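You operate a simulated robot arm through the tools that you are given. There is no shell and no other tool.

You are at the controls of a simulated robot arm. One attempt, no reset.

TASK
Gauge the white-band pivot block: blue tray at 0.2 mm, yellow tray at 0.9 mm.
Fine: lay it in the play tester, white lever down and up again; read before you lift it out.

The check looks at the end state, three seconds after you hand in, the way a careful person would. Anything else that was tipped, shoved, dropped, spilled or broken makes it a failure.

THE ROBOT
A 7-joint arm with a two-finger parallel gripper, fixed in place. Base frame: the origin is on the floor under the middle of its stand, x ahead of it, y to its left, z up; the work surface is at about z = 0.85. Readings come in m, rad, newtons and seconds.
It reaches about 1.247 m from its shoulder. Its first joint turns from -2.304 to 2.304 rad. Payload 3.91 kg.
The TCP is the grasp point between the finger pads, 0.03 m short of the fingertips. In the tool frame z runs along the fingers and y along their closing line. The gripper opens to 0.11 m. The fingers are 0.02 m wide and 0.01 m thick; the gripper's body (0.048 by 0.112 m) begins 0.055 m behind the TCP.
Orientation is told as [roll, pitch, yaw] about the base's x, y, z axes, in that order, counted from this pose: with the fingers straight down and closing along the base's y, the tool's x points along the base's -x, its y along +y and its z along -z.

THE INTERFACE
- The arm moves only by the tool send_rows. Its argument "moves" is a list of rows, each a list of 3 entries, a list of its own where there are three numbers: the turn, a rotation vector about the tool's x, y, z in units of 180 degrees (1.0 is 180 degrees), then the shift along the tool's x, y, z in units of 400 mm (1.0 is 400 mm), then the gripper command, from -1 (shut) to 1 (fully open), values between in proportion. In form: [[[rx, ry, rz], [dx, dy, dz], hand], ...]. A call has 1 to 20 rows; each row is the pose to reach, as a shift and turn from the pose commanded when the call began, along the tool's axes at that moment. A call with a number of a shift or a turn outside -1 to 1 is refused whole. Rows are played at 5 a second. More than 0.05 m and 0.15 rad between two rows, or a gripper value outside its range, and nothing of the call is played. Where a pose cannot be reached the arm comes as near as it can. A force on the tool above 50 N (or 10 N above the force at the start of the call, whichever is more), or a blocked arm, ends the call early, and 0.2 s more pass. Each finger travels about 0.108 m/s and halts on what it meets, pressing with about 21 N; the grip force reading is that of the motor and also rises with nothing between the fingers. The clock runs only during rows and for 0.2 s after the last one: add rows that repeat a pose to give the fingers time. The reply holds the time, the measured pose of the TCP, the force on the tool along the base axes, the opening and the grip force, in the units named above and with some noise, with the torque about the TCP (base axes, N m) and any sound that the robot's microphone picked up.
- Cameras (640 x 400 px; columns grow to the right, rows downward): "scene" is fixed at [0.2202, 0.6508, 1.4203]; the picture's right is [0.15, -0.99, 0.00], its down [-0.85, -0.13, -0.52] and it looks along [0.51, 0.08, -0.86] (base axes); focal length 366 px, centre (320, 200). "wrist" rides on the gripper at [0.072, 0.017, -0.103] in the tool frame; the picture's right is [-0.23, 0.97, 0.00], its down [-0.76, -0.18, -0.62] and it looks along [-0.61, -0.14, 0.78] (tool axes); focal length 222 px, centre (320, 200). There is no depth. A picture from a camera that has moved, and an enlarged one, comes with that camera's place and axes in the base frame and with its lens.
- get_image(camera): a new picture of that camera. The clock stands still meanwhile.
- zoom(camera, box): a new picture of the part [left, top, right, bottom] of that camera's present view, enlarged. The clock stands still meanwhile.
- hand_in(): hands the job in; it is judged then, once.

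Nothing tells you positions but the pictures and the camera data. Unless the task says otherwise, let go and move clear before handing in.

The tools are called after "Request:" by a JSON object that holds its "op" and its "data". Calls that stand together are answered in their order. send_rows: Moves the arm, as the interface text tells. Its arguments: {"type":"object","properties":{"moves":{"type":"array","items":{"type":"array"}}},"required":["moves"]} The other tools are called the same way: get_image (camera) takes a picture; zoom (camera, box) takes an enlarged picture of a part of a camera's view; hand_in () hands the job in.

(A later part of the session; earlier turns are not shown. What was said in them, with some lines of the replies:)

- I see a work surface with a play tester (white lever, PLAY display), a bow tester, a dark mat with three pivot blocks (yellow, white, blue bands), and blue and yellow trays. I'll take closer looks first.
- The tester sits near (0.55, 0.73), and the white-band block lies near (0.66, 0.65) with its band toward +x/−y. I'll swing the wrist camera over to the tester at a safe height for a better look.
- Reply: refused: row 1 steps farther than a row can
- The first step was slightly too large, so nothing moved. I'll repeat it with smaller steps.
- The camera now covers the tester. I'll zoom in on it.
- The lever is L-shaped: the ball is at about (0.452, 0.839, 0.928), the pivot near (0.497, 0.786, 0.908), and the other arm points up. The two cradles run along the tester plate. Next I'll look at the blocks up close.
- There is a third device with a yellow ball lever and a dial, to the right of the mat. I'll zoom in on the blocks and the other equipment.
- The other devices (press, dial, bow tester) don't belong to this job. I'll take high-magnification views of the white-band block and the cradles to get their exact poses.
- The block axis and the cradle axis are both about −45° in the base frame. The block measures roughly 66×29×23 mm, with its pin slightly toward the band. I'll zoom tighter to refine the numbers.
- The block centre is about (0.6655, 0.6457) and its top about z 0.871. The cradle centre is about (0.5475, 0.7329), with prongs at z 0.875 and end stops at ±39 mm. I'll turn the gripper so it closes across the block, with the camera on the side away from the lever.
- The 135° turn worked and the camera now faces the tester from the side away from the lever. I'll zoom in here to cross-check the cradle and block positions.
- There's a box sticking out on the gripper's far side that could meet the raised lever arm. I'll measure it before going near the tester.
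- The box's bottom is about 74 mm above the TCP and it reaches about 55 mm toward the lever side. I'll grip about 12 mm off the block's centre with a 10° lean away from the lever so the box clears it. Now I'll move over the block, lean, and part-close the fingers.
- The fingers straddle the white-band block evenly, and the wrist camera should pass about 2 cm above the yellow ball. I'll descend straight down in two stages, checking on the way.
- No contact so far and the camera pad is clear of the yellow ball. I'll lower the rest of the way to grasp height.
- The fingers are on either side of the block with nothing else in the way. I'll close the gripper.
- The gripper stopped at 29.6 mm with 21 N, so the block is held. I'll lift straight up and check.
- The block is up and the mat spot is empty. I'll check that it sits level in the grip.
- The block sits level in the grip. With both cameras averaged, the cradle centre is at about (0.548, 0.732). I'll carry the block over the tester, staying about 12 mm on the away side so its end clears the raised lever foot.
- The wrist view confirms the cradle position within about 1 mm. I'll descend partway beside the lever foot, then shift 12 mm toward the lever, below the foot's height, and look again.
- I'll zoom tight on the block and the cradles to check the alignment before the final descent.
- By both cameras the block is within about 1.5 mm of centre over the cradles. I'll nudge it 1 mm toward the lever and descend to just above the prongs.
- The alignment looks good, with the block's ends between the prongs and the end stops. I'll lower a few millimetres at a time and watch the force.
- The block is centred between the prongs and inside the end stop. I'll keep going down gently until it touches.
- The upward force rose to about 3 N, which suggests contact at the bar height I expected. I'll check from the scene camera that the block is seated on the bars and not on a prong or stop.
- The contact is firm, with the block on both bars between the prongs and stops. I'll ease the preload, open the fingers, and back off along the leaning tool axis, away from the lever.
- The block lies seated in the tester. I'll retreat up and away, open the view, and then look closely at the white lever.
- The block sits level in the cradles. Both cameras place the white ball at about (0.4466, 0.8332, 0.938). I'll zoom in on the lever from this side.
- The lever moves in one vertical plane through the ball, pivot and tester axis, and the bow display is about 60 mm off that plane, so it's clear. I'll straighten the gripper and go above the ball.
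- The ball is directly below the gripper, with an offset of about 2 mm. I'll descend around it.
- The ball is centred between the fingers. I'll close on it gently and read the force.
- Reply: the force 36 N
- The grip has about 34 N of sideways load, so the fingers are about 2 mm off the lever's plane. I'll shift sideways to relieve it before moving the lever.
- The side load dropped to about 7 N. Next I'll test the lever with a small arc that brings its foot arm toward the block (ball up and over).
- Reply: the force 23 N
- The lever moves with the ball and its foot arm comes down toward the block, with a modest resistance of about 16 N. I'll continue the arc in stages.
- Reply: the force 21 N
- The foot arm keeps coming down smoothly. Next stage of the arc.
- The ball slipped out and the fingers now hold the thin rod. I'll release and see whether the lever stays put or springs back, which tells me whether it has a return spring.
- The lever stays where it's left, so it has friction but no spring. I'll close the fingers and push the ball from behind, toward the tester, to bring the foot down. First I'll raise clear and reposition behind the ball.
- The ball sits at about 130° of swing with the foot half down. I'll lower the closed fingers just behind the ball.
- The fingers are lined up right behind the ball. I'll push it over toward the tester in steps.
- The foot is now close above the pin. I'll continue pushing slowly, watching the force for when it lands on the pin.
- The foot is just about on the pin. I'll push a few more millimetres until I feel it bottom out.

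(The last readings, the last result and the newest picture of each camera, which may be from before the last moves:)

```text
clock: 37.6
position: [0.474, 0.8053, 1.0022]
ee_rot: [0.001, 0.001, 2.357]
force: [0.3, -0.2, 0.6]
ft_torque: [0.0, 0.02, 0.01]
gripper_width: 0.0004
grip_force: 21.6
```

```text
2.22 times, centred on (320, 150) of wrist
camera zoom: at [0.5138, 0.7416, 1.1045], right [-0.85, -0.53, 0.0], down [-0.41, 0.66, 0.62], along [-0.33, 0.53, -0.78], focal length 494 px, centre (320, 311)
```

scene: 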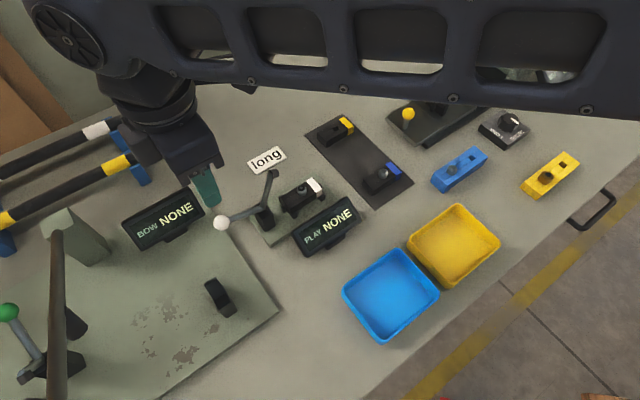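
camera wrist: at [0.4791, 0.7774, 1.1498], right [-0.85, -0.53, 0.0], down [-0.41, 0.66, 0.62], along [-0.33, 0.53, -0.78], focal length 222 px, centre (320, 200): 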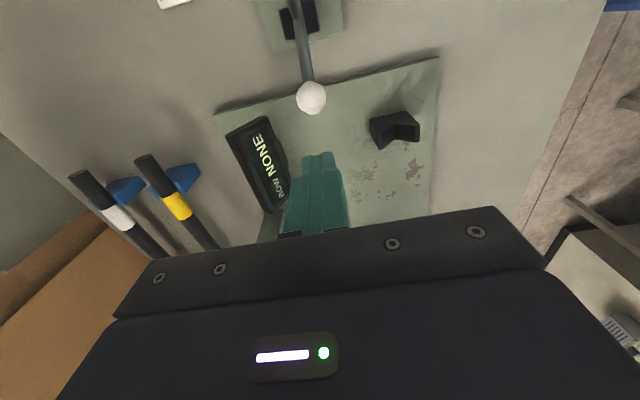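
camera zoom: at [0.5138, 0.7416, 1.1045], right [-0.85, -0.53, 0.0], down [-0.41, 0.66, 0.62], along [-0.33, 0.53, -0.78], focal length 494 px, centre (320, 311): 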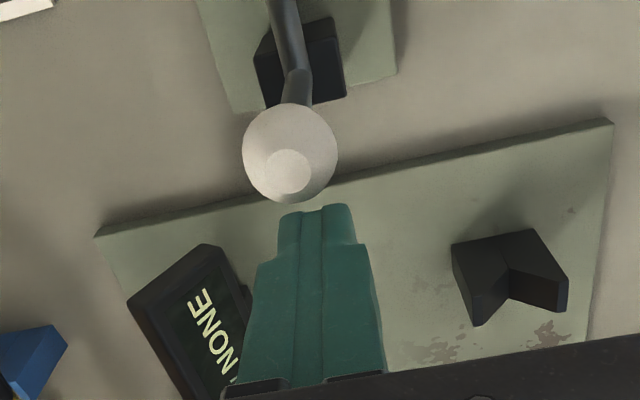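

The lever has gone a little ahead of the fingers, so the foot may already rest on the pin. I'll zoom in to check.

Request:
{"op": "zoom", "data": {"camera": "scene", "box": [255, 165, 325, 225]}}

Request:
{"op": "send_rows", "data": {"moves": [[[0, 0, 0], [0.0075, 0, 0], -1], [[0, 0, 0], [0.015, 0, 0], -1], [[0, 0, 0], [0.0225, 0, 0], -1], [[0, 0, 0], [0.0225, 0, 0], -1]]}}

Request:
{"op": "zoom", "data": {"camera": "scene", "box": [210, 140, 360, 260]}}

Request:
{"op": "zoom", "data": {"camera": "wrist", "box": [220, 60, 420, 240]}}

```text
6.67 times, centred on (290, 195) of scene
camera zoom: at [0.2202, 0.6508, 1.4203], right [0.15, -0.99, 0.0], down [-0.85, -0.13, -0.52], along [0.51, 0.08, -0.86], focal length 2437 px, centre (520, 233)
```

zoom: 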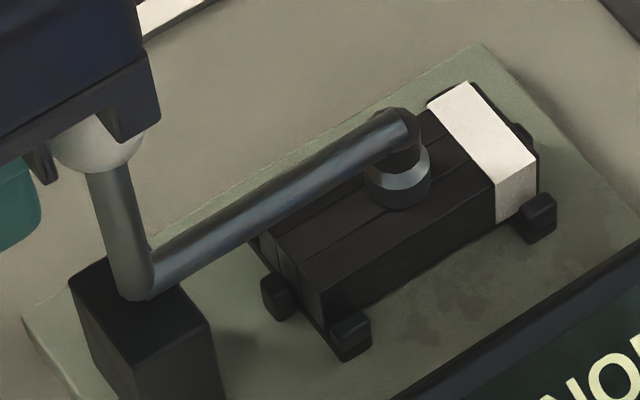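

```text
clock: 38.6
position: [0.4792, 0.7996, 1.0022]
ee_rot: [0.0, 0.0, 2.357]
force: [-5.7, 6.8, -0.6]
ft_torque: [0.16, 0.03, 0.01]
gripper_width: 0.0001
grip_force: 20.9
```

```text
3.33 times, centred on (285, 200) of scene
camera zoom: at [0.2202, 0.6508, 1.4203], right [0.15, -0.99, 0.0], down [-0.85, -0.13, -0.52], along [0.51, 0.08, -0.86], focal length 1218 px, centre (437, 200)
```

zoom: 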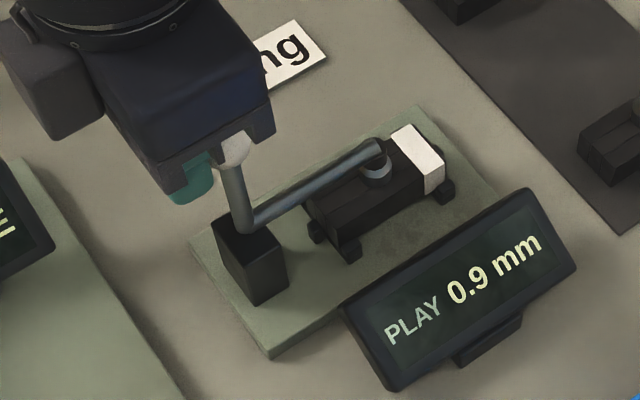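

```text
2.22 times, centred on (320, 150) of wrist
camera zoom: at [0.5194, 0.7359, 1.1043], right [-0.85, -0.53, 0.0], down [-0.41, 0.66, 0.62], along [-0.33, 0.53, -0.78], focal length 494 px, centre (320, 311)
```

zoom: 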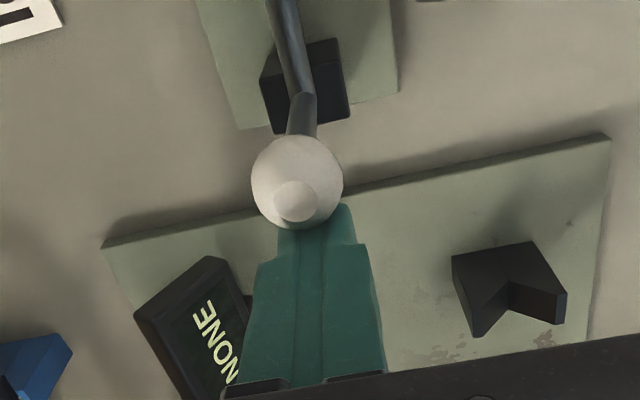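

The display now shows PLAY 0.9 mm with the lever down. I'll confirm it up close, then bring the lever back up and read it again before trusting it.

Request:
{"op": "zoom", "data": {"camera": "scene", "box": [285, 190, 365, 260]}}

Request:
{"op": "send_rows", "data": {"moves": [[[0, 0, 0], [-0.03, 0, 0], -1], [[0, 0, 0], [-0.06, 0, -0.05], -1], [[0, 0, 0], [-0.03, 0, -0.13], -1], [[0, 0, 0], [0.03, 0, -0.17], -1], [[0, 0, 0], [0.12, 0, -0.17], -1], [[0, 0, 0], [0.15, 0, -0.17], -1], [[0, 0, 0], [0.15, 0, -0.17], -1]]}}

Request:
{"op": "zoom", "data": {"camera": "scene", "box": [190, 100, 370, 260]}}

Request:
{"op": "get_image", "data": {"camera": "wrist"}}

```text
5.71 times, centred on (325, 225) of scene
camera zoom: at [0.2202, 0.6508, 1.4203], right [0.15, -0.99, 0.0], down [-0.85, -0.13, -0.52], along [0.51, 0.08, -0.86], focal length 2089 px, centre (291, 57)
```

zoom: 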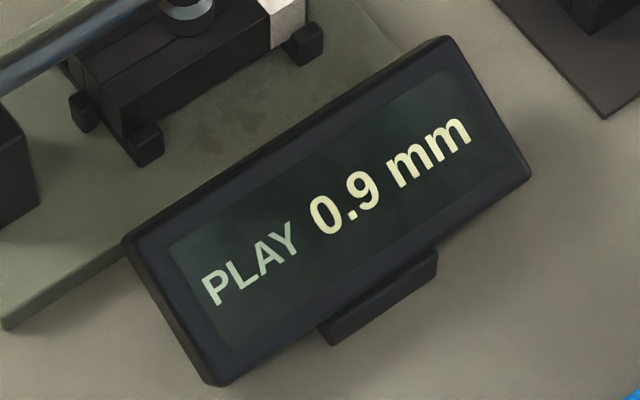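

```text
clock: 40.2
position: [0.5219, 0.757, 1.0695]
ee_rot: [-0.001, 0.001, 2.355]
force: [-0.3, 0.4, 1.3]
ft_torque: [0.0, -0.01, 0.02]
gripper_width: 0.0001
grip_force: 20.8
```

```text
2.50 times, centred on (280, 180) of scene
camera zoom: at [0.2202, 0.6508, 1.4203], right [0.15, -0.99, 0.0], down [-0.85, -0.13, -0.52], along [0.51, 0.08, -0.86], focal length 914 px, centre (420, 250)
```

zoom: 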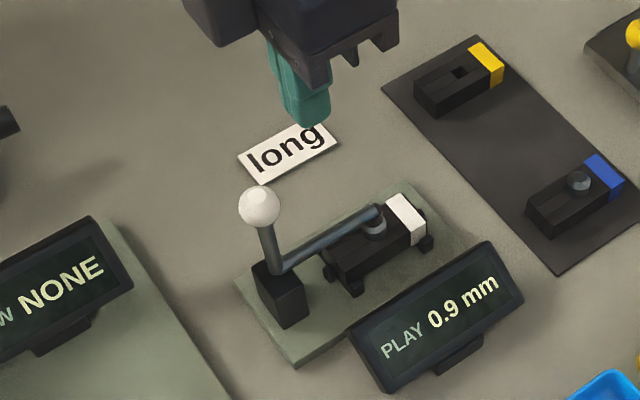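

```text
taken
camera wrist: at [0.5625, 0.693, 1.1724], right [-0.85, -0.53, 0.0], down [-0.41, 0.66, 0.62], along [-0.33, 0.53, -0.78], focal length 222 px, centre (320, 200)
```

wrist: 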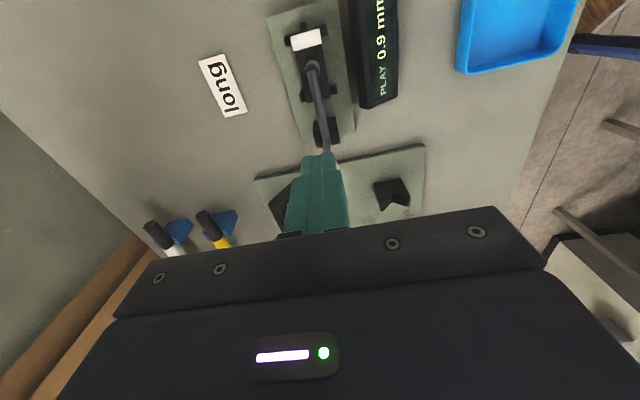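

It clearly reads 0.9 mm. Next I'll lower the closed fingers on the tester side of the ball to push the lever back up.

Request:
{"op": "send_rows", "data": {"moves": [[[0, 0, 0], [0.01, 0, 0.06], -1], [[0, 0, 0], [0.01, 0, 0.12], -1], [[0, 0, 0], [0.01, 0, 0.165], -1], [[0, 0, 0], [-0.01, 0, 0.165], -1], [[0, 0, 0], [-0.03, 0, 0.165], -1], [[0, 0, 0], [-0.03, 0, 0.165], -1]]}}

Request:
{"op": "zoom", "data": {"camera": "scene", "box": [190, 100, 370, 260]}}

Request:
{"op": "zoom", "data": {"camera": "wrist", "box": [220, 60, 420, 240]}}

```text
clock: 41.6
position: [0.5134, 0.7646, 1.0041]
ee_rot: [0.0, 0.0, 2.355]
force: [0.6, 0.3, -1.0]
ft_torque: [0.02, 0.01, -0.03]
gripper_width: 0.0
grip_force: 21.4
```

```text
2.50 times, centred on (280, 180) of scene
camera zoom: at [0.2202, 0.6508, 1.4203], right [0.15, -0.99, 0.0], down [-0.85, -0.13, -0.52], along [0.51, 0.08, -0.86], focal length 914 px, centre (420, 250)
```

zoom: 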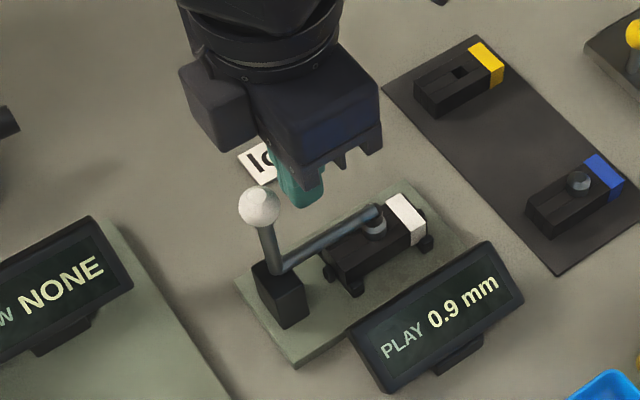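

```text
2.22 times, centred on (320, 150) of wrist
camera zoom: at [0.5544, 0.7014, 1.1067], right [-0.85, -0.53, 0.0], down [-0.41, 0.66, 0.62], along [-0.33, 0.53, -0.78], focal length 494 px, centre (320, 311)
```

zoom: 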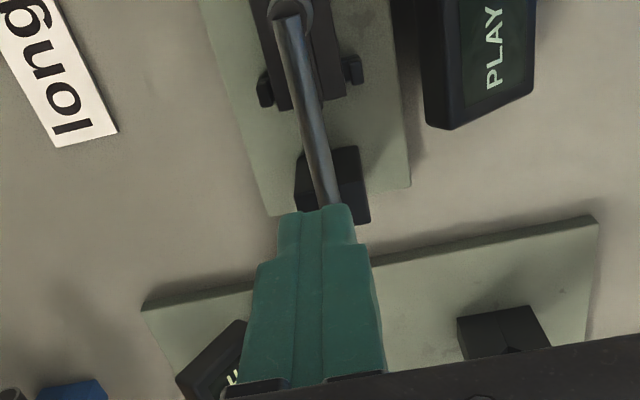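

The fingers are in place on the tester side of the ball. I'll push the lever back up in one smooth arc, part way first.

Request:
{"op": "send_rows", "data": {"moves": [[[0, 0, 0], [-0.022, 0, 0.001], -1], [[0, 0, 0], [-0.0445, 0, 0.005], -1], [[0, 0, 0], [-0.06, 0, 0.008], -1], [[0, 0, 0], [-0.076, 0, 0.0125], -1], [[0, 0, 0], [-0.091, 0, 0.019], -1], [[0, 0, 0], [-0.1055, 0, 0.026], -1], [[0, 0, 0], [-0.119, 0, 0.031], -1], [[0, 0, 0], [-0.132, 0, 0.035], -1], [[0, 0, 0], [-0.132, 0, 0.035], -1]]}}

Request:
{"op": "zoom", "data": {"camera": "scene", "box": [190, 120, 370, 260]}}

Request:
{"op": "zoom", "data": {"camera": "wrist", "box": [220, 60, 420, 240]}}

```text
clock: 43.6
position: [0.4756, 0.8021, 0.989]
ee_rot: [-0.001, 0.0, 2.356]
force: [-0.1, -0.6, -0.3]
ft_torque: [-0.01, -0.03, 0.01]
gripper_width: 0.0
grip_force: 20.8
```

```text
2.86 times, centred on (280, 190) of scene
camera zoom: at [0.2202, 0.6508, 1.4203], right [0.15, -0.99, 0.0], down [-0.85, -0.13, -0.52], along [0.51, 0.08, -0.86], focal length 1044 px, centre (434, 229)
```

zoom: 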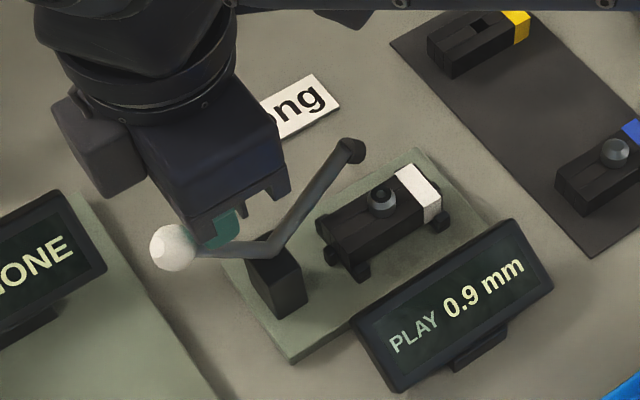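

```text
2.22 times, centred on (320, 150) of wrist
camera zoom: at [0.5167, 0.739, 1.0918], right [-0.85, -0.53, 0.0], down [-0.41, 0.66, 0.62], along [-0.33, 0.53, -0.78], focal length 494 px, centre (320, 311)
```

zoom: 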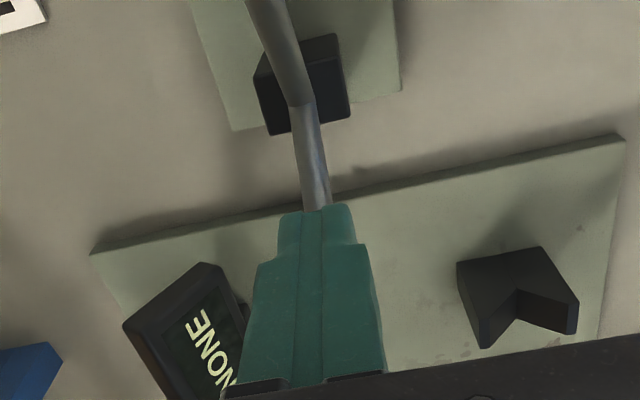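

The lever is half way up and the display still shows 0.9 mm. I'll go over the ball and press it down to its original rest position.

Request:
{"op": "send_rows", "data": {"moves": [[[0, 0, 0], [0.005, 0, -0.065], -1], [[0, 0, 0], [-0.031, 0, -0.068], -1], [[0, 0, 0], [-0.0625, 0, -0.068], -1], [[0, 0, 0], [-0.0625, 0, -0.05], -1], [[0, 0, 0], [-0.0738, 0, -0.031], -1], [[0, 0, 0], [-0.0878, 0, -0.013], -1], [[0, 0, 0], [-0.0983, 0, 0.0035], -1], [[0, 0, 0], [-0.1068, 0, 0.018], -1], [[0, 0, 0], [-0.1068, 0, 0.018], -1]]}}

Request:
{"op": "zoom", "data": {"camera": "scene", "box": [190, 120, 370, 260]}}

Request:
{"op": "zoom", "data": {"camera": "wrist", "box": [220, 60, 420, 240]}}

```text
clock: 45.6
position: [0.4462, 0.8327, 0.9828]
ee_rot: [0.0, -0.001, 2.355]
force: [0.2, -0.8, 0.1]
ft_torque: [0.03, 0.01, 0.01]
gripper_width: 0.0
grip_force: 20.6
```

```text
2.86 times, centred on (280, 190) of scene
camera zoom: at [0.2202, 0.6508, 1.4203], right [0.15, -0.99, 0.0], down [-0.85, -0.13, -0.52], along [0.51, 0.08, -0.86], focal length 1044 px, centre (434, 229)
```

zoom: 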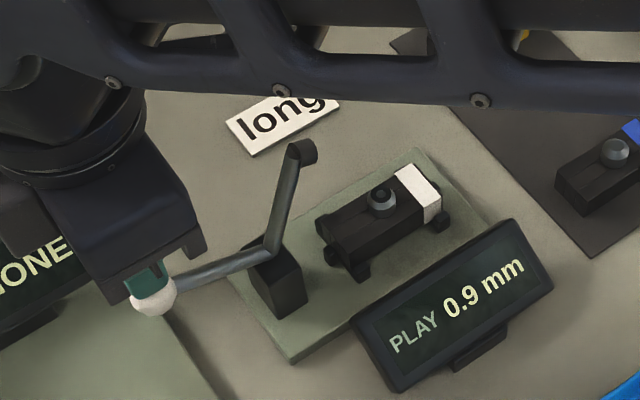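

```text
2.22 times, centred on (320, 150) of wrist
camera zoom: at [0.4866, 0.7692, 1.0853], right [-0.85, -0.53, 0.0], down [-0.41, 0.66, 0.62], along [-0.33, 0.53, -0.78], focal length 494 px, centre (320, 311)
```

zoom: 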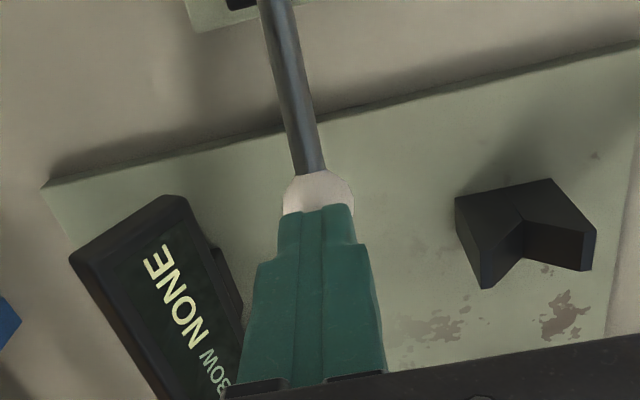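

The lever arm looks back at its starting position. I'll press a touch more to feel the upper stop.

Request:
{"op": "send_rows", "data": {"moves": [[[0, 0, 0], [-0.0015, 0, 0.004], -1], [[0, 0, 0], [-0.003, 0, 0.0075], -1], [[0, 0, 0], [-0.003, 0, 0.0075], -1]]}}

Request:
{"op": "zoom", "data": {"camera": "scene", "box": [190, 120, 370, 260]}}

```text
clock: 46.4
position: [0.4458, 0.8346, 0.9802]
ee_rot: [0.001, -0.001, 2.355]
force: [-0.6, 0.2, 0.4]
ft_torque: [0.02, -0.01, 0.01]
gripper_width: 0.0
grip_force: 21.5
```

```text
2.86 times, centred on (280, 190) of scene
camera zoom: at [0.2202, 0.6508, 1.4203], right [0.15, -0.99, 0.0], down [-0.85, -0.13, -0.52], along [0.51, 0.08, -0.86], focal length 1044 px, centre (434, 229)
```

zoom: 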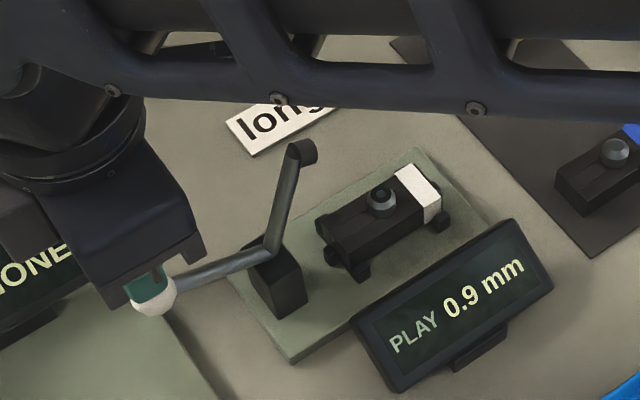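

There's still no resistance. I'll go another 3 mm to find the contact or stop.

Request:
{"op": "send_rows", "data": {"moves": [[[0, 0, 0], [-0.001, 0, 0.004], -1], [[0, 0, 0], [-0.002, 0, 0.008], -1], [[0, 0, 0], [-0.002, 0, 0.008], -1]]}}

Request:
{"op": "zoom", "data": {"camera": "scene", "box": [190, 120, 370, 260]}}

Request:
{"op": "zoom", "data": {"camera": "wrist", "box": [220, 60, 420, 240]}}

```text
clock: 47.2
position: [0.446, 0.8336, 0.9779]
ee_rot: [-0.001, 0.001, 2.358]
force: [2.4, -3.7, 19.6]
ft_torque: [-0.11, -0.1, 0.0]
gripper_width: 0.0001
grip_force: 21.2
```

```text
2.86 times, centred on (280, 190) of scene
camera zoom: at [0.2202, 0.6508, 1.4203], right [0.15, -0.99, 0.0], down [-0.85, -0.13, -0.52], along [0.51, 0.08, -0.86], focal length 1044 px, centre (434, 229)
```

zoom: 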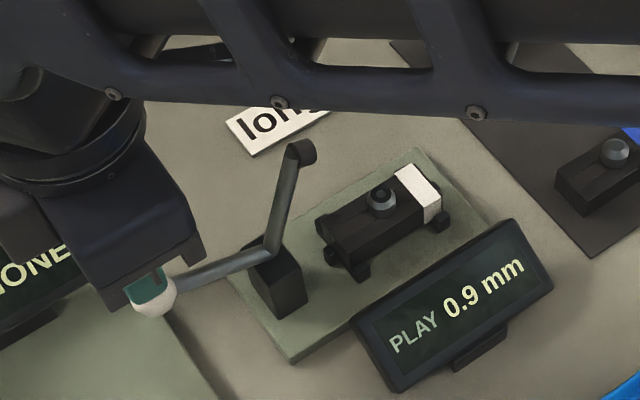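

```text
2.22 times, centred on (320, 150) of wrist
camera zoom: at [0.4854, 0.7701, 1.0809], right [-0.85, -0.53, 0.0], down [-0.41, 0.66, 0.62], along [-0.33, 0.53, -0.78], focal length 494 px, centre (320, 311)
```

zoom: 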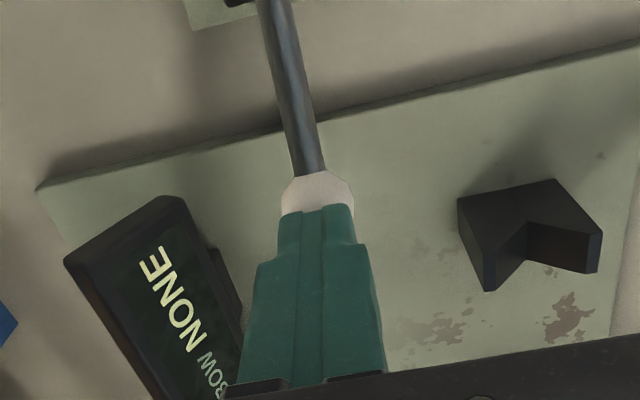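

The stop is firm at about 20 N, so the lever has been fully down and fully up again, and the display still reads 0.9 mm. That means the yellow tray. I'll confirm the reading, then raise clear and return above the block with the same lean.

Request:
{"op": "zoom", "data": {"camera": "scene", "box": [285, 190, 365, 260]}}

Request:
{"op": "send_rows", "data": {"moves": [[[0, 0, 0], [0, 0, -0.07], -1], [[0, 0, 0], [0, 0, -0.15], -1], [[0, 0, 0], [0, 0, -0.2375], -1], [[0, 0, 0], [0.1, 0, -0.2375], -1], [[0, -0.0278, 0], [0.2, 0, -0.2375], -1], [[0, -0.0556, 0], [0.3, 0, -0.2375], -0.5], [[0, -0.0556, 0], [0.4, 0, -0.2375], -0.1], [[0, -0.0556, 0], [0.493, 0, -0.2375], -0.1], [[0, -0.0556, 0], [0.493, 0, -0.2375], -0.1], [[0, -0.0556, 0], [0.493, 0, -0.2375], -0.1]]}}

Request:
{"op": "get_image", "data": {"camera": "scene"}}

Request:
{"op": "zoom", "data": {"camera": "wrist", "box": [230, 60, 430, 220]}}

```text
5.71 times, centred on (325, 225) of scene
camera zoom: at [0.2202, 0.6508, 1.4203], right [0.15, -0.99, 0.0], down [-0.85, -0.13, -0.52], along [0.51, 0.08, -0.86], focal length 2089 px, centre (291, 57)
```

zoom: 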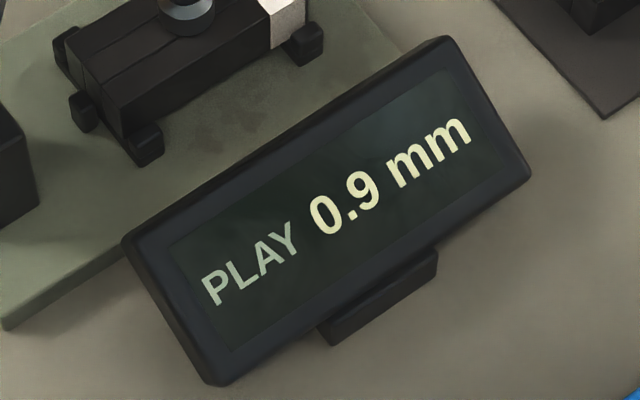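

```text
clock: 49.4
position: [0.5835, 0.6954, 1.0712]
ee_rot: [-0.002, -0.172, 2.356]
force: [0.2, 1.0, 0.8]
ft_torque: [-0.02, 0.01, 0.0]
gripper_width: 0.0496
grip_force: 0.1
```

```text
taken
```

scene: 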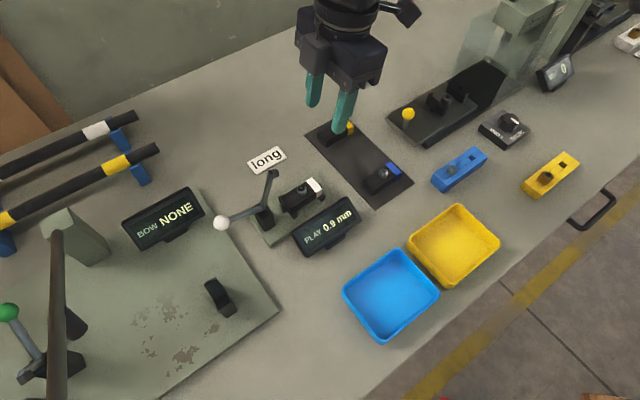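

```text
2.50 times, centred on (330, 140) of wrist
camera zoom: at [0.6363, 0.6193, 1.1587], right [-0.85, -0.53, 0.04], down [-0.33, 0.58, 0.75], along [-0.42, 0.62, -0.66], focal length 555 px, centre (295, 350)
```

zoom: 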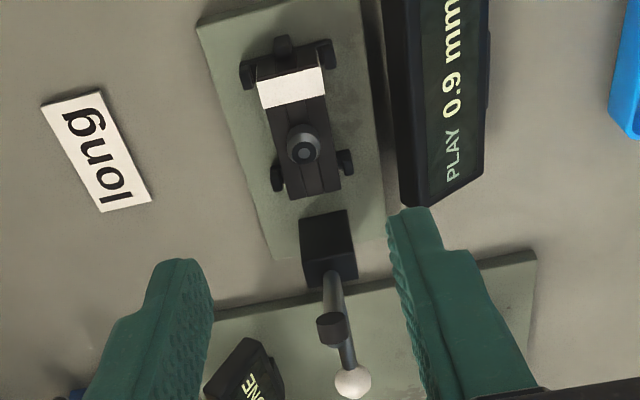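

The display holds 0.9 mm and the lever is up. I'll approach the block along the same slanted path I used to retreat, stopping above it to check.

Request:
{"op": "send_rows", "data": {"moves": [[[0, 0, 0], [-0.02, 0, 0.06], -0.1], [[0, 0, 0], [-0.028, 0, 0.15], -0.1], [[0, 0, 0], [-0.028, 0, 0.25], -0.1], [[0, 0, 0], [-0.028, 0, 0.31], -0.1], [[0, 0, 0], [-0.028, 0, 0.31], -0.1]]}}

Request:
{"op": "zoom", "data": {"camera": "wrist", "box": [240, 60, 400, 220]}}

Request:
{"op": "zoom", "data": {"camera": "scene", "box": [240, 130, 360, 230]}}

```text
clock: 50.6
position: [0.5598, 0.718, 0.9499]
ee_rot: [0.001, -0.174, 2.357]
force: [-0.4, 0.6, -0.4]
ft_torque: [0.04, 0.03, 0.01]
gripper_width: 0.0495
grip_force: 0.0
```

```text
2.50 times, centred on (320, 140) of wrist
camera zoom: at [0.6128, 0.6426, 1.0392], right [-0.85, -0.53, 0.04], down [-0.33, 0.58, 0.75], along [-0.42, 0.62, -0.66], focal length 555 px, centre (320, 350)
```

zoom: 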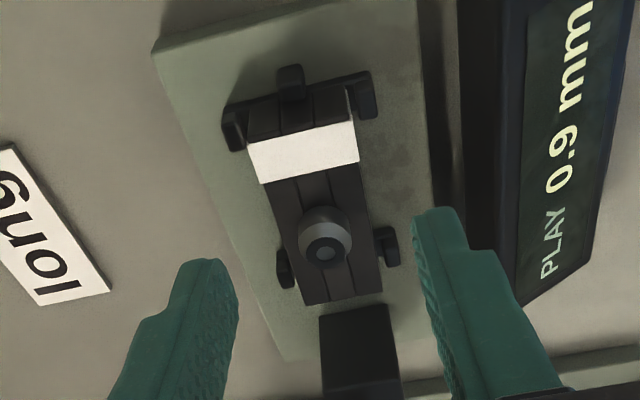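

```text
4.00 times, centred on (300, 180) of scene
camera zoom: at [0.2202, 0.6508, 1.4203], right [0.15, -0.99, 0.0], down [-0.85, -0.13, -0.52], along [0.51, 0.08, -0.86], focal length 1462 px, centre (400, 280)
```

zoom: 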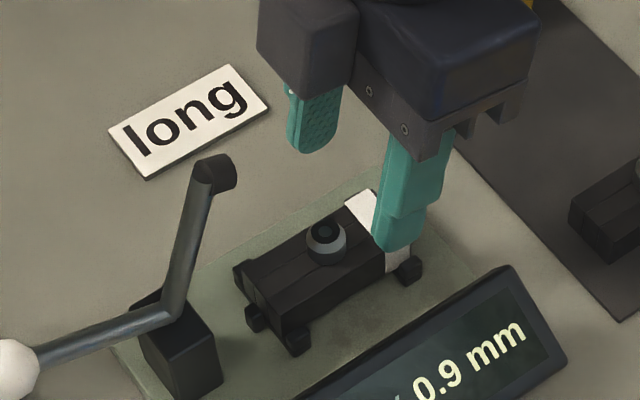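

The fingers straddle the block and the box clears the lever foot. I'll go down to grasp height.

Request:
{"op": "send_rows", "data": {"moves": [[[0, 0, 0], [0, 0, 0.04], -0.1], [[0, 0, 0], [0, 0, 0.08], -0.1], [[0, 0, 0], [0.002, 0, 0.1195], -0.1], [[0, 0, 0], [0.002, 0, 0.1195], -0.1]]}}

Request:
{"op": "zoom", "data": {"camera": "wrist", "box": [270, 80, 390, 200]}}

Request:
{"op": "zoom", "data": {"camera": "scene", "box": [240, 130, 360, 230]}}

```text
clock: 51.6
position: [0.5556, 0.7235, 0.9039]
ee_rot: [-0.002, -0.176, 2.354]
force: [0.0, -1.0, 0.1]
ft_torque: [0.0, -0.05, 0.0]
gripper_width: 0.0497
grip_force: 0.2
```

```text
3.33 times, centred on (330, 140) of wrist
camera zoom: at [0.6081, 0.648, 0.9923], right [-0.85, -0.53, 0.04], down [-0.33, 0.58, 0.75], along [-0.42, 0.62, -0.66], focal length 740 px, centre (287, 400)
```

zoom: 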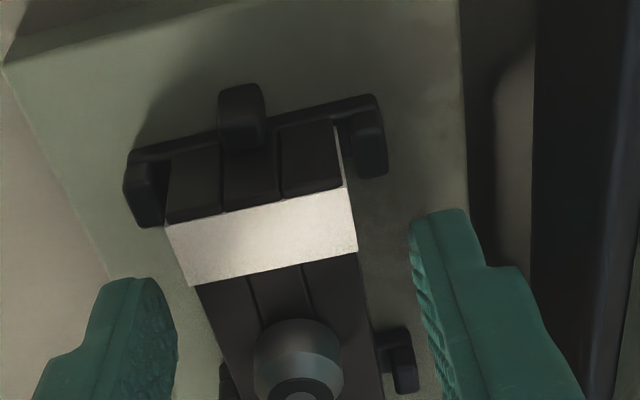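

```text
4.00 times, centred on (300, 180) of scene
camera zoom: at [0.2202, 0.6508, 1.4203], right [0.15, -0.99, 0.0], down [-0.85, -0.13, -0.52], along [0.51, 0.08, -0.86], focal length 1462 px, centre (400, 280)
```

zoom: 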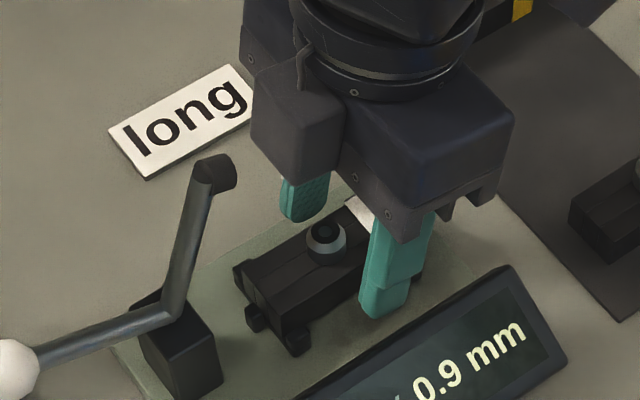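

The pose matches where I released the block. I'll close on it and check the grip.

Request:
{"op": "send_rows", "data": {"moves": [[[0, 0, 0], [0, 0, 0], -0.3], [[0, 0, 0], [0, 0, 0], -0.6], [[0, 0, 0], [0, 0, 0], -1], [[0, 0, 0], [0, 0, 0], -1], [[0, 0, 0], [0, 0, 0], -1]]}}

Request:
{"op": "zoom", "data": {"camera": "wrist", "box": [270, 80, 390, 200]}}

Request:
{"op": "zoom", "data": {"camera": "scene", "box": [330, 180, 520, 350]}}

```text
clock: 52.8
position: [0.5553, 0.7229, 0.9042]
ee_rot: [0.0, -0.174, 2.356]
force: [0.2, 0.6, 0.1]
ft_torque: [0.01, 0.03, -0.01]
gripper_width: 0.0295
grip_force: 20.8
```

```text
3.33 times, centred on (330, 140) of wrist
camera zoom: at [0.6081, 0.648, 0.9924], right [-0.85, -0.53, 0.04], down [-0.33, 0.58, 0.75], along [-0.42, 0.62, -0.66], focal length 740 px, centre (287, 400)
```

zoom: 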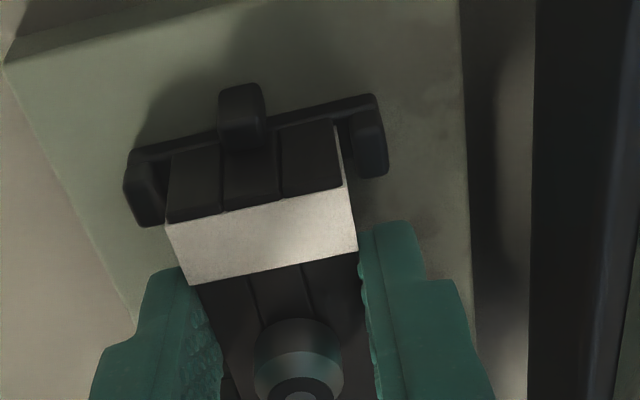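

```text
2.35 times, centred on (425, 265) of scene
camera zoom: at [0.2202, 0.6508, 1.4203], right [0.15, -0.99, 0.0], down [-0.85, -0.13, -0.52], along [0.51, 0.08, -0.86], focal length 860 px, centre (73, 47)
```

zoom: 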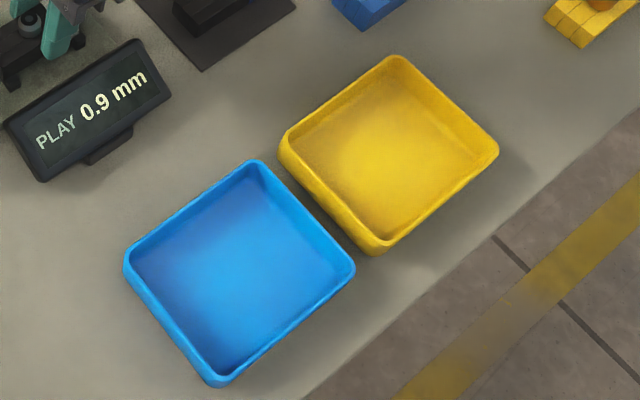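

The block is held at 29.5 mm. The yellow tray centre is at about (0.495, 0.474), with its long side parallel to the block. I'll lift straight out of the cradles, then slant away from the lever foot.

Request:
{"op": "send_rows", "data": {"moves": [[[0, 0, 0], [-0.0026, 0, -0.0148], -1], [[0, 0, 0], [-0.0069, 0, -0.0394], -1], [[0, 0, 0], [0.0018, 0, -0.0765], -1], [[0, 0, 0], [0.0152, 0, -0.1296], -1], [[0, 0, 0], [0.0145, 0, -0.2056], -1], [[0, 0, 0], [0.0261, 0, -0.2838], -1], [[0, 0, 0], [0.0261, 0, -0.2838], -1]]}}

Request:
{"op": "get_image", "data": {"camera": "scene"}}

Request:
{"op": "get_image", "data": {"camera": "wrist"}}

```text
clock: 54.4
position: [0.5786, 0.7021, 1.0145]
ee_rot: [0.0, -0.174, 2.356]
force: [0.1, -0.4, -1.3]
ft_torque: [0.0, -0.02, -0.01]
gripper_width: 0.0295
grip_force: 20.8
```

```text
taken
```

scene: 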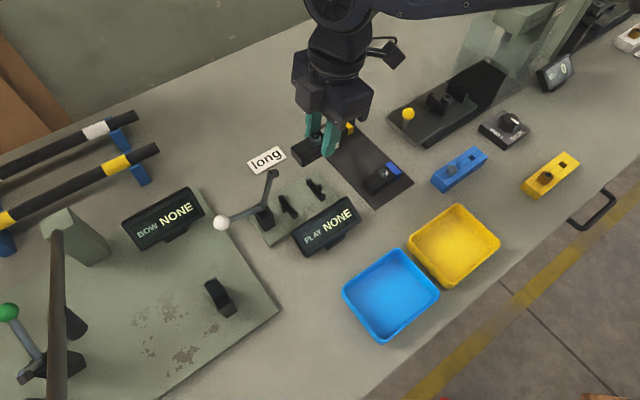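

```text
taken
camera wrist: at [0.6302, 0.6265, 1.1029], right [-0.85, -0.53, 0.04], down [-0.33, 0.58, 0.75], along [-0.42, 0.62, -0.66], focal length 222 px, centre (320, 200)
```

wrist: 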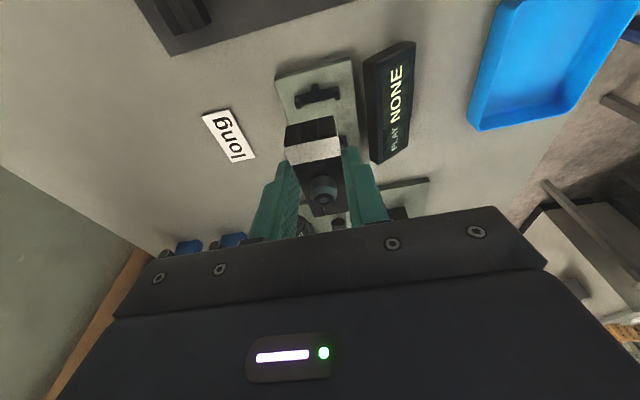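

The block is out, the display reset to NONE as expected, and the lever is still up. I'll carry the block across to above the yellow tray at the same height.

Request:
{"op": "send_rows", "data": {"moves": [[[0, 0, 0], [0.0353, 0.0687, -0.0062], -1], [[0, 0, 0], [0.0706, 0.1375, -0.0124], -1], [[0, 0, 0], [0.1058, 0.2062, -0.0186], -1], [[0, 0, 0], [0.1411, 0.2749, -0.0249], -1], [[0, 0, 0], [0.1764, 0.3436, -0.0311], -1], [[0, 0, 0], [0.2117, 0.4124, -0.0373], -1], [[0, 0, 0], [0.2469, 0.4811, -0.0435], -1], [[0, 0, 0], [0.2822, 0.5498, -0.0497], -1], [[0, 0, 0], [0.2822, 0.5498, -0.0497], -1], [[0, 0, 0], [0.2822, 0.5498, -0.0497], -1]]}}

Request:
{"op": "get_image", "data": {"camera": "scene"}}

Request:
{"op": "get_image", "data": {"camera": "wrist"}}

```text
clock: 56.6
position: [0.5023, 0.4652, 1.0158]
ee_rot: [0.001, -0.175, 2.357]
force: [0.3, 0.8, -1.8]
ft_torque: [-0.01, 0.01, -0.02]
gripper_width: 0.0294
grip_force: 20.8
```

```text
taken
```

scene: 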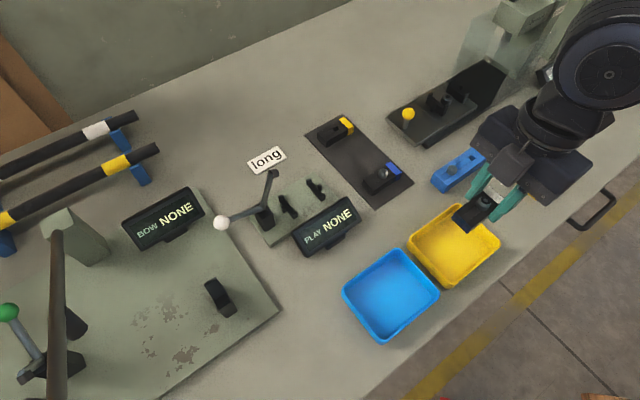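

```text
taken
camera wrist: at [0.5552, 0.3896, 1.1034], right [-0.85, -0.53, 0.04], down [-0.33, 0.58, 0.75], along [-0.42, 0.62, -0.66], focal length 222 px, centre (320, 200)
```

wrist: 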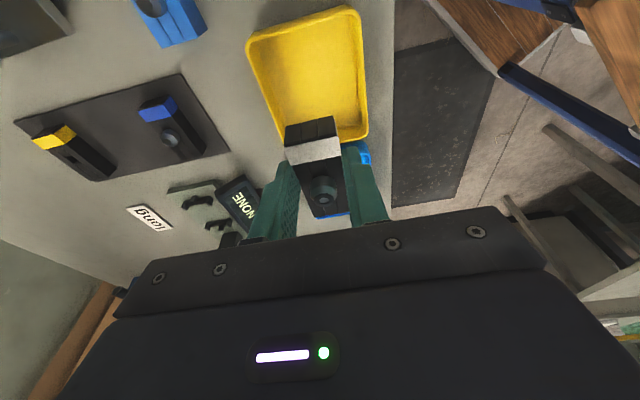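

The block hangs over the middle of the yellow tray, aligned with its long side. I'll lower it toward the tray floor and check just above.

Request:
{"op": "send_rows", "data": {"moves": [[[0, 0, 0], [0.016, 0, 0.075], -1], [[0, 0, 0], [0.032, 0, 0.15], -1], [[0, 0, 0], [0.047, 0, 0.22], -1], [[0, 0, 0], [0.058, 0, 0.2715], -1], [[0, 0, 0], [0.058, 0, 0.2715], -1]]}}

Request:
{"op": "zoom", "data": {"camera": "scene", "box": [390, 150, 530, 300]}}

Request:
{"op": "zoom", "data": {"camera": "wrist", "box": [220, 40, 420, 220]}}

```text
clock: 57.8
position: [0.5065, 0.4625, 0.9043]
ee_rot: [-0.002, -0.173, 2.357]
force: [-0.1, 0.0, -1.1]
ft_torque: [0.0, 0.0, 0.03]
gripper_width: 0.0293
grip_force: 20.7
```

```text
2.67 times, centred on (460, 225) of scene
camera zoom: at [0.2202, 0.6508, 1.4203], right [0.15, -0.99, 0.0], down [-0.85, -0.13, -0.52], along [0.51, 0.08, -0.86], focal length 975 px, centre (-53, 133)
```

zoom: 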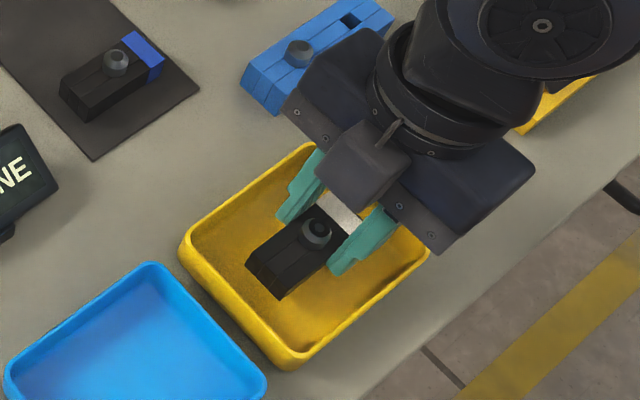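

```text
2.22 times, centred on (320, 130) of wrist
camera zoom: at [0.5581, 0.387, 0.9922], right [-0.85, -0.53, 0.04], down [-0.33, 0.58, 0.75], along [-0.42, 0.62, -0.66], focal length 494 px, centre (320, 356)
```

zoom: 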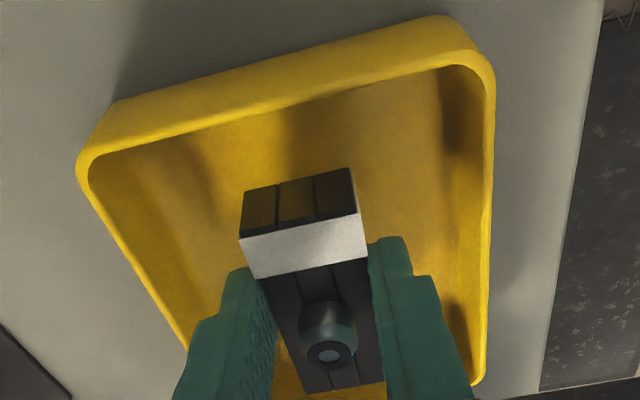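

The block is well inside the yellow tray. I'll lower it gently to the floor, watching for contact.

Request:
{"op": "send_rows", "data": {"moves": [[[0, 0, 0], [0.0017, 0, 0.0098], -1], [[0, 0, 0], [0.0035, 0, 0.0197], -1], [[0, 0, 0], [0.0035, 0, 0.0197], -1]]}}

```text
clock: 58.6
position: [0.5054, 0.4616, 0.8958]
ee_rot: [-0.001, -0.174, 2.354]
force: [0.1, 1.2, -1.5]
ft_torque: [-0.04, 0.01, -0.02]
gripper_width: 0.0291
grip_force: 20.9
```

There's no contact yet, so I'll continue a few millimetres more.

Request:
{"op": "send_rows", "data": {"moves": [[[0, 0, 0], [0.0009, 0, 0.0049], -1], [[0, 0, 0], [0.0013, 0, 0.0074], -1], [[0, 0, 0], [0.0013, 0, 0.0074], -1]]}}

Request:
{"op": "zoom", "data": {"camera": "scene", "box": [420, 190, 510, 270]}}

```text
clock: 59.4
position: [0.5064, 0.4635, 0.8927]
ee_rot: [0.001, -0.174, 2.356]
force: [-0.3, 0.4, -1.7]
ft_torque: [-0.03, 0.01, 0.01]
gripper_width: 0.0294
grip_force: 21.3
```

```text
5.00 times, centred on (465, 230) of scene
camera zoom: at [0.2202, 0.6508, 1.4203], right [0.15, -0.99, 0.0], down [-0.85, -0.13, -0.52], along [0.51, 0.08, -0.86], focal length 1828 px, centre (-405, 50)
```

zoom: 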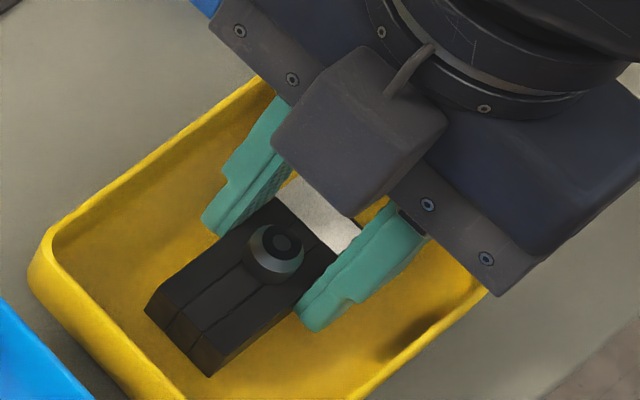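

Request:
{"op": "send_rows", "data": {"moves": [[[0, 0, 0], [0.0004, 0, 0.0025], -1], [[0, 0, 0], [0.0009, 0, 0.0049], -1], [[0, 0, 0], [0.0009, 0, 0.0049], -1]]}}

```text
clock: 60.2
position: [0.5074, 0.4627, 0.8914]
ee_rot: [0.0, -0.177, 2.356]
force: [-0.4, -0.5, -0.3]
ft_torque: [-0.01, 0.03, -0.02]
gripper_width: 0.0295
grip_force: 20.6
```

The force is just starting to change. I'll go one more millimetre to confirm contact with the tray floor.

Request:
{"op": "send_rows", "data": {"moves": [[[0, 0, 0], [0.0004, 0, 0.0025], -1], [[0, 0, 0], [0.0004, 0, 0.0025], -1]]}}

```text
clock: 60.8
position: [0.5071, 0.4638, 0.8908]
ee_rot: [-0.002, -0.174, 2.356]
force: [-1.0, -4.0, 15.9]
ft_torque: [-0.08, 0.12, 0.02]
gripper_width: 0.0294
grip_force: 20.8
```

Contact with the floor is confirmed. I'll ease off the preload, open just enough to let go inside the tray, and retreat along the tool axis.

Request:
{"op": "send_rows", "data": {"moves": [[[0, 0, 0], [-0.0003, 0, -0.0017], -1], [[0, 0, 0], [-0.0003, 0, -0.0017], -0.35], [[0, 0, 0], [-0.0003, 0, -0.0017], -0.25], [[0, 0, 0], [-0.0003, 0, -0.0017], -0.25]]}}

Request:
{"op": "zoom", "data": {"camera": "scene", "box": [420, 190, 510, 270]}}

Request:
{"op": "zoom", "data": {"camera": "wrist", "box": [220, 40, 420, 220]}}

```text
clock: 61.8
position: [0.5058, 0.4627, 0.8902]
ee_rot: [0.001, -0.175, 2.356]
force: [-0.4, -0.1, -0.1]
ft_torque: [0.02, -0.05, 0.01]
gripper_width: 0.0415
grip_force: 0.0
```

```text
5.00 times, centred on (465, 230) of scene
camera zoom: at [0.2202, 0.6508, 1.4203], right [0.15, -0.99, 0.0], down [-0.85, -0.13, -0.52], along [0.51, 0.08, -0.86], focal length 1828 px, centre (-405, 50)
```

zoom: 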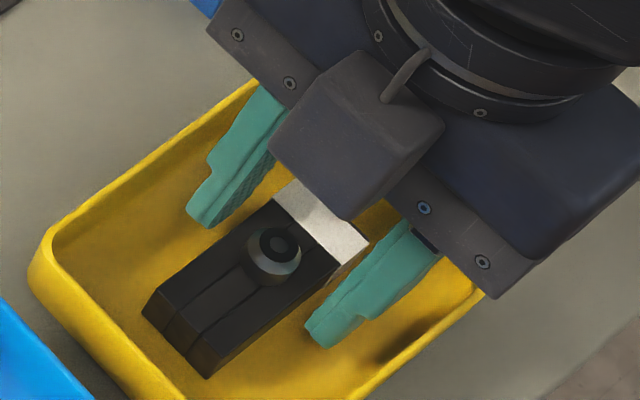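

```text
2.22 times, centred on (320, 130) of wrist
camera zoom: at [0.5583, 0.387, 0.9782], right [-0.85, -0.53, 0.04], down [-0.33, 0.58, 0.75], along [-0.42, 0.62, -0.66], focal length 494 px, centre (320, 356)
```

zoom: 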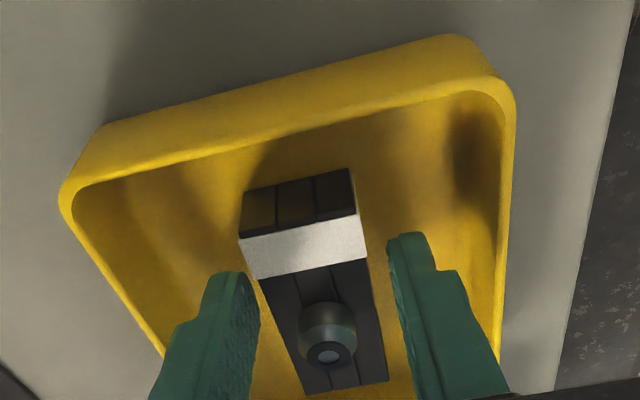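

The block rests flat and upright in the yellow tray, with the fingers clear of it and of the walls. I'll back out upward.

Request:
{"op": "send_rows", "data": {"moves": [[[0, 0, 0], [0, 0, -0.04], -0.25], [[0, 0, 0], [0, 0, -0.1], -0.25], [[0, 0, 0], [0, 0, -0.2], -0.25], [[0, 0, 0], [0, 0, -0.3], -0.25], [[0, 0, 0], [0, 0, -0.4], -0.25], [[0, 0, 0], [0, 0, -0.5], -0.25], [[0, 0, 0], [0, 0, -0.5], -0.25]]}}

Request:
{"op": "get_image", "data": {"camera": "scene"}}

Request:
{"op": "zoom", "data": {"camera": "scene", "box": [390, 190, 530, 300]}}

Request:
{"op": "zoom", "data": {"camera": "scene", "box": [190, 140, 370, 260]}}

```text
clock: 63.4
position: [0.532, 0.4397, 1.0883]
ee_rot: [0.0, -0.174, 2.356]
force: [-0.5, -0.8, -0.7]
ft_torque: [-0.04, 0.03, -0.01]
gripper_width: 0.041
grip_force: 0.0
```

```text
taken
```

scene: 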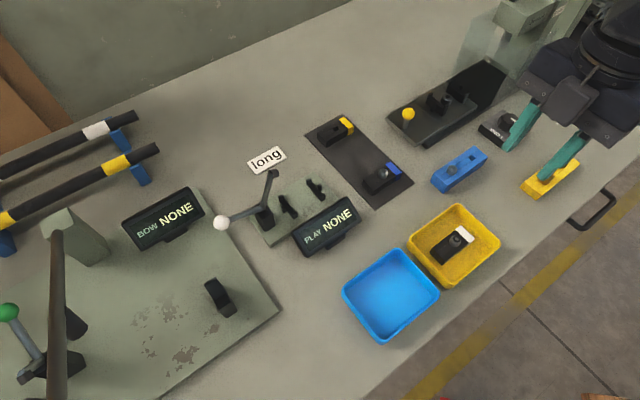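

```text
3.64 times, centred on (460, 245) of scene
camera zoom: at [0.2202, 0.6508, 1.4203], right [0.15, -0.99, 0.0], down [-0.85, -0.13, -0.52], along [0.51, 0.08, -0.86], focal length 1329 px, centre (-189, 36)
```

zoom: 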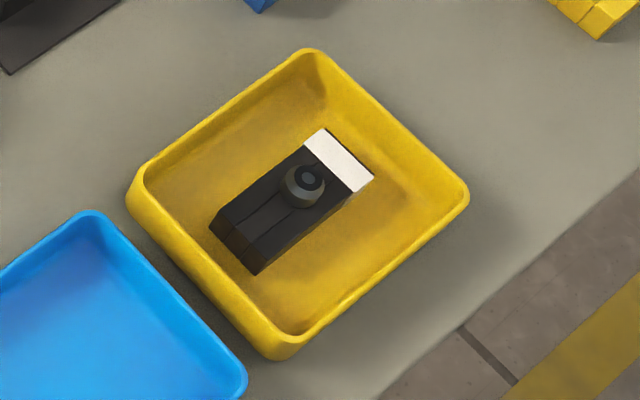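

```text
3.33 times, centred on (280, 200) of scene
camera zoom: at [0.2202, 0.6508, 1.4203], right [0.15, -0.99, 0.0], down [-0.85, -0.13, -0.52], along [0.51, 0.08, -0.86], focal length 1218 px, centre (453, 200)
```

zoom: 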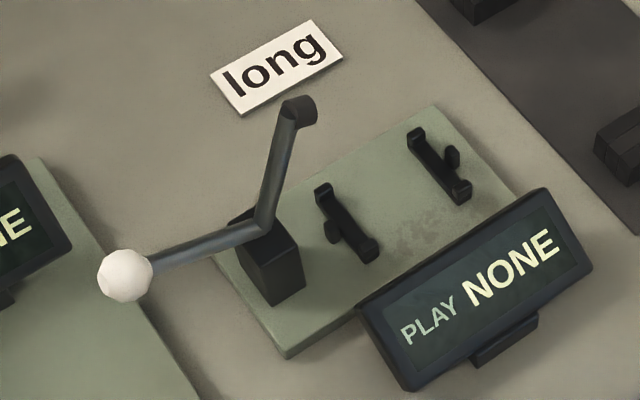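

The white-band block lies upright in the yellow tray, matching its 0.9 mm reading. The white lever is back up and nothing else has moved. The gripper is open and well clear, so I'm handing in.

Request:
{"op": "hand_in", "data": {}}

```text
The job is handed in.
```

The white-band block measured 0.9 mm on the play tester, so I put it in the yellow tray and handed the job in.

- **Measurement:** I laid the block in the cradles and moved the white lever fully down onto its pin, then back up to its stop. The display showed 0.9 mm with the lever down, and still showed it with the lever up, before I lifted the block out.
- **Lever:** My first attempt slipped off the ball halfway through the stroke. I finished by pushing the ball with closed fingers. The lever only moved along its normal arc, and it ended where it started.
- **End state:** In the last pictures the block was upright in the yellow tray, and the tester was empty with its lever up. The other blocks, trays and testers looked undisturbed, and the gripper was open and clear.
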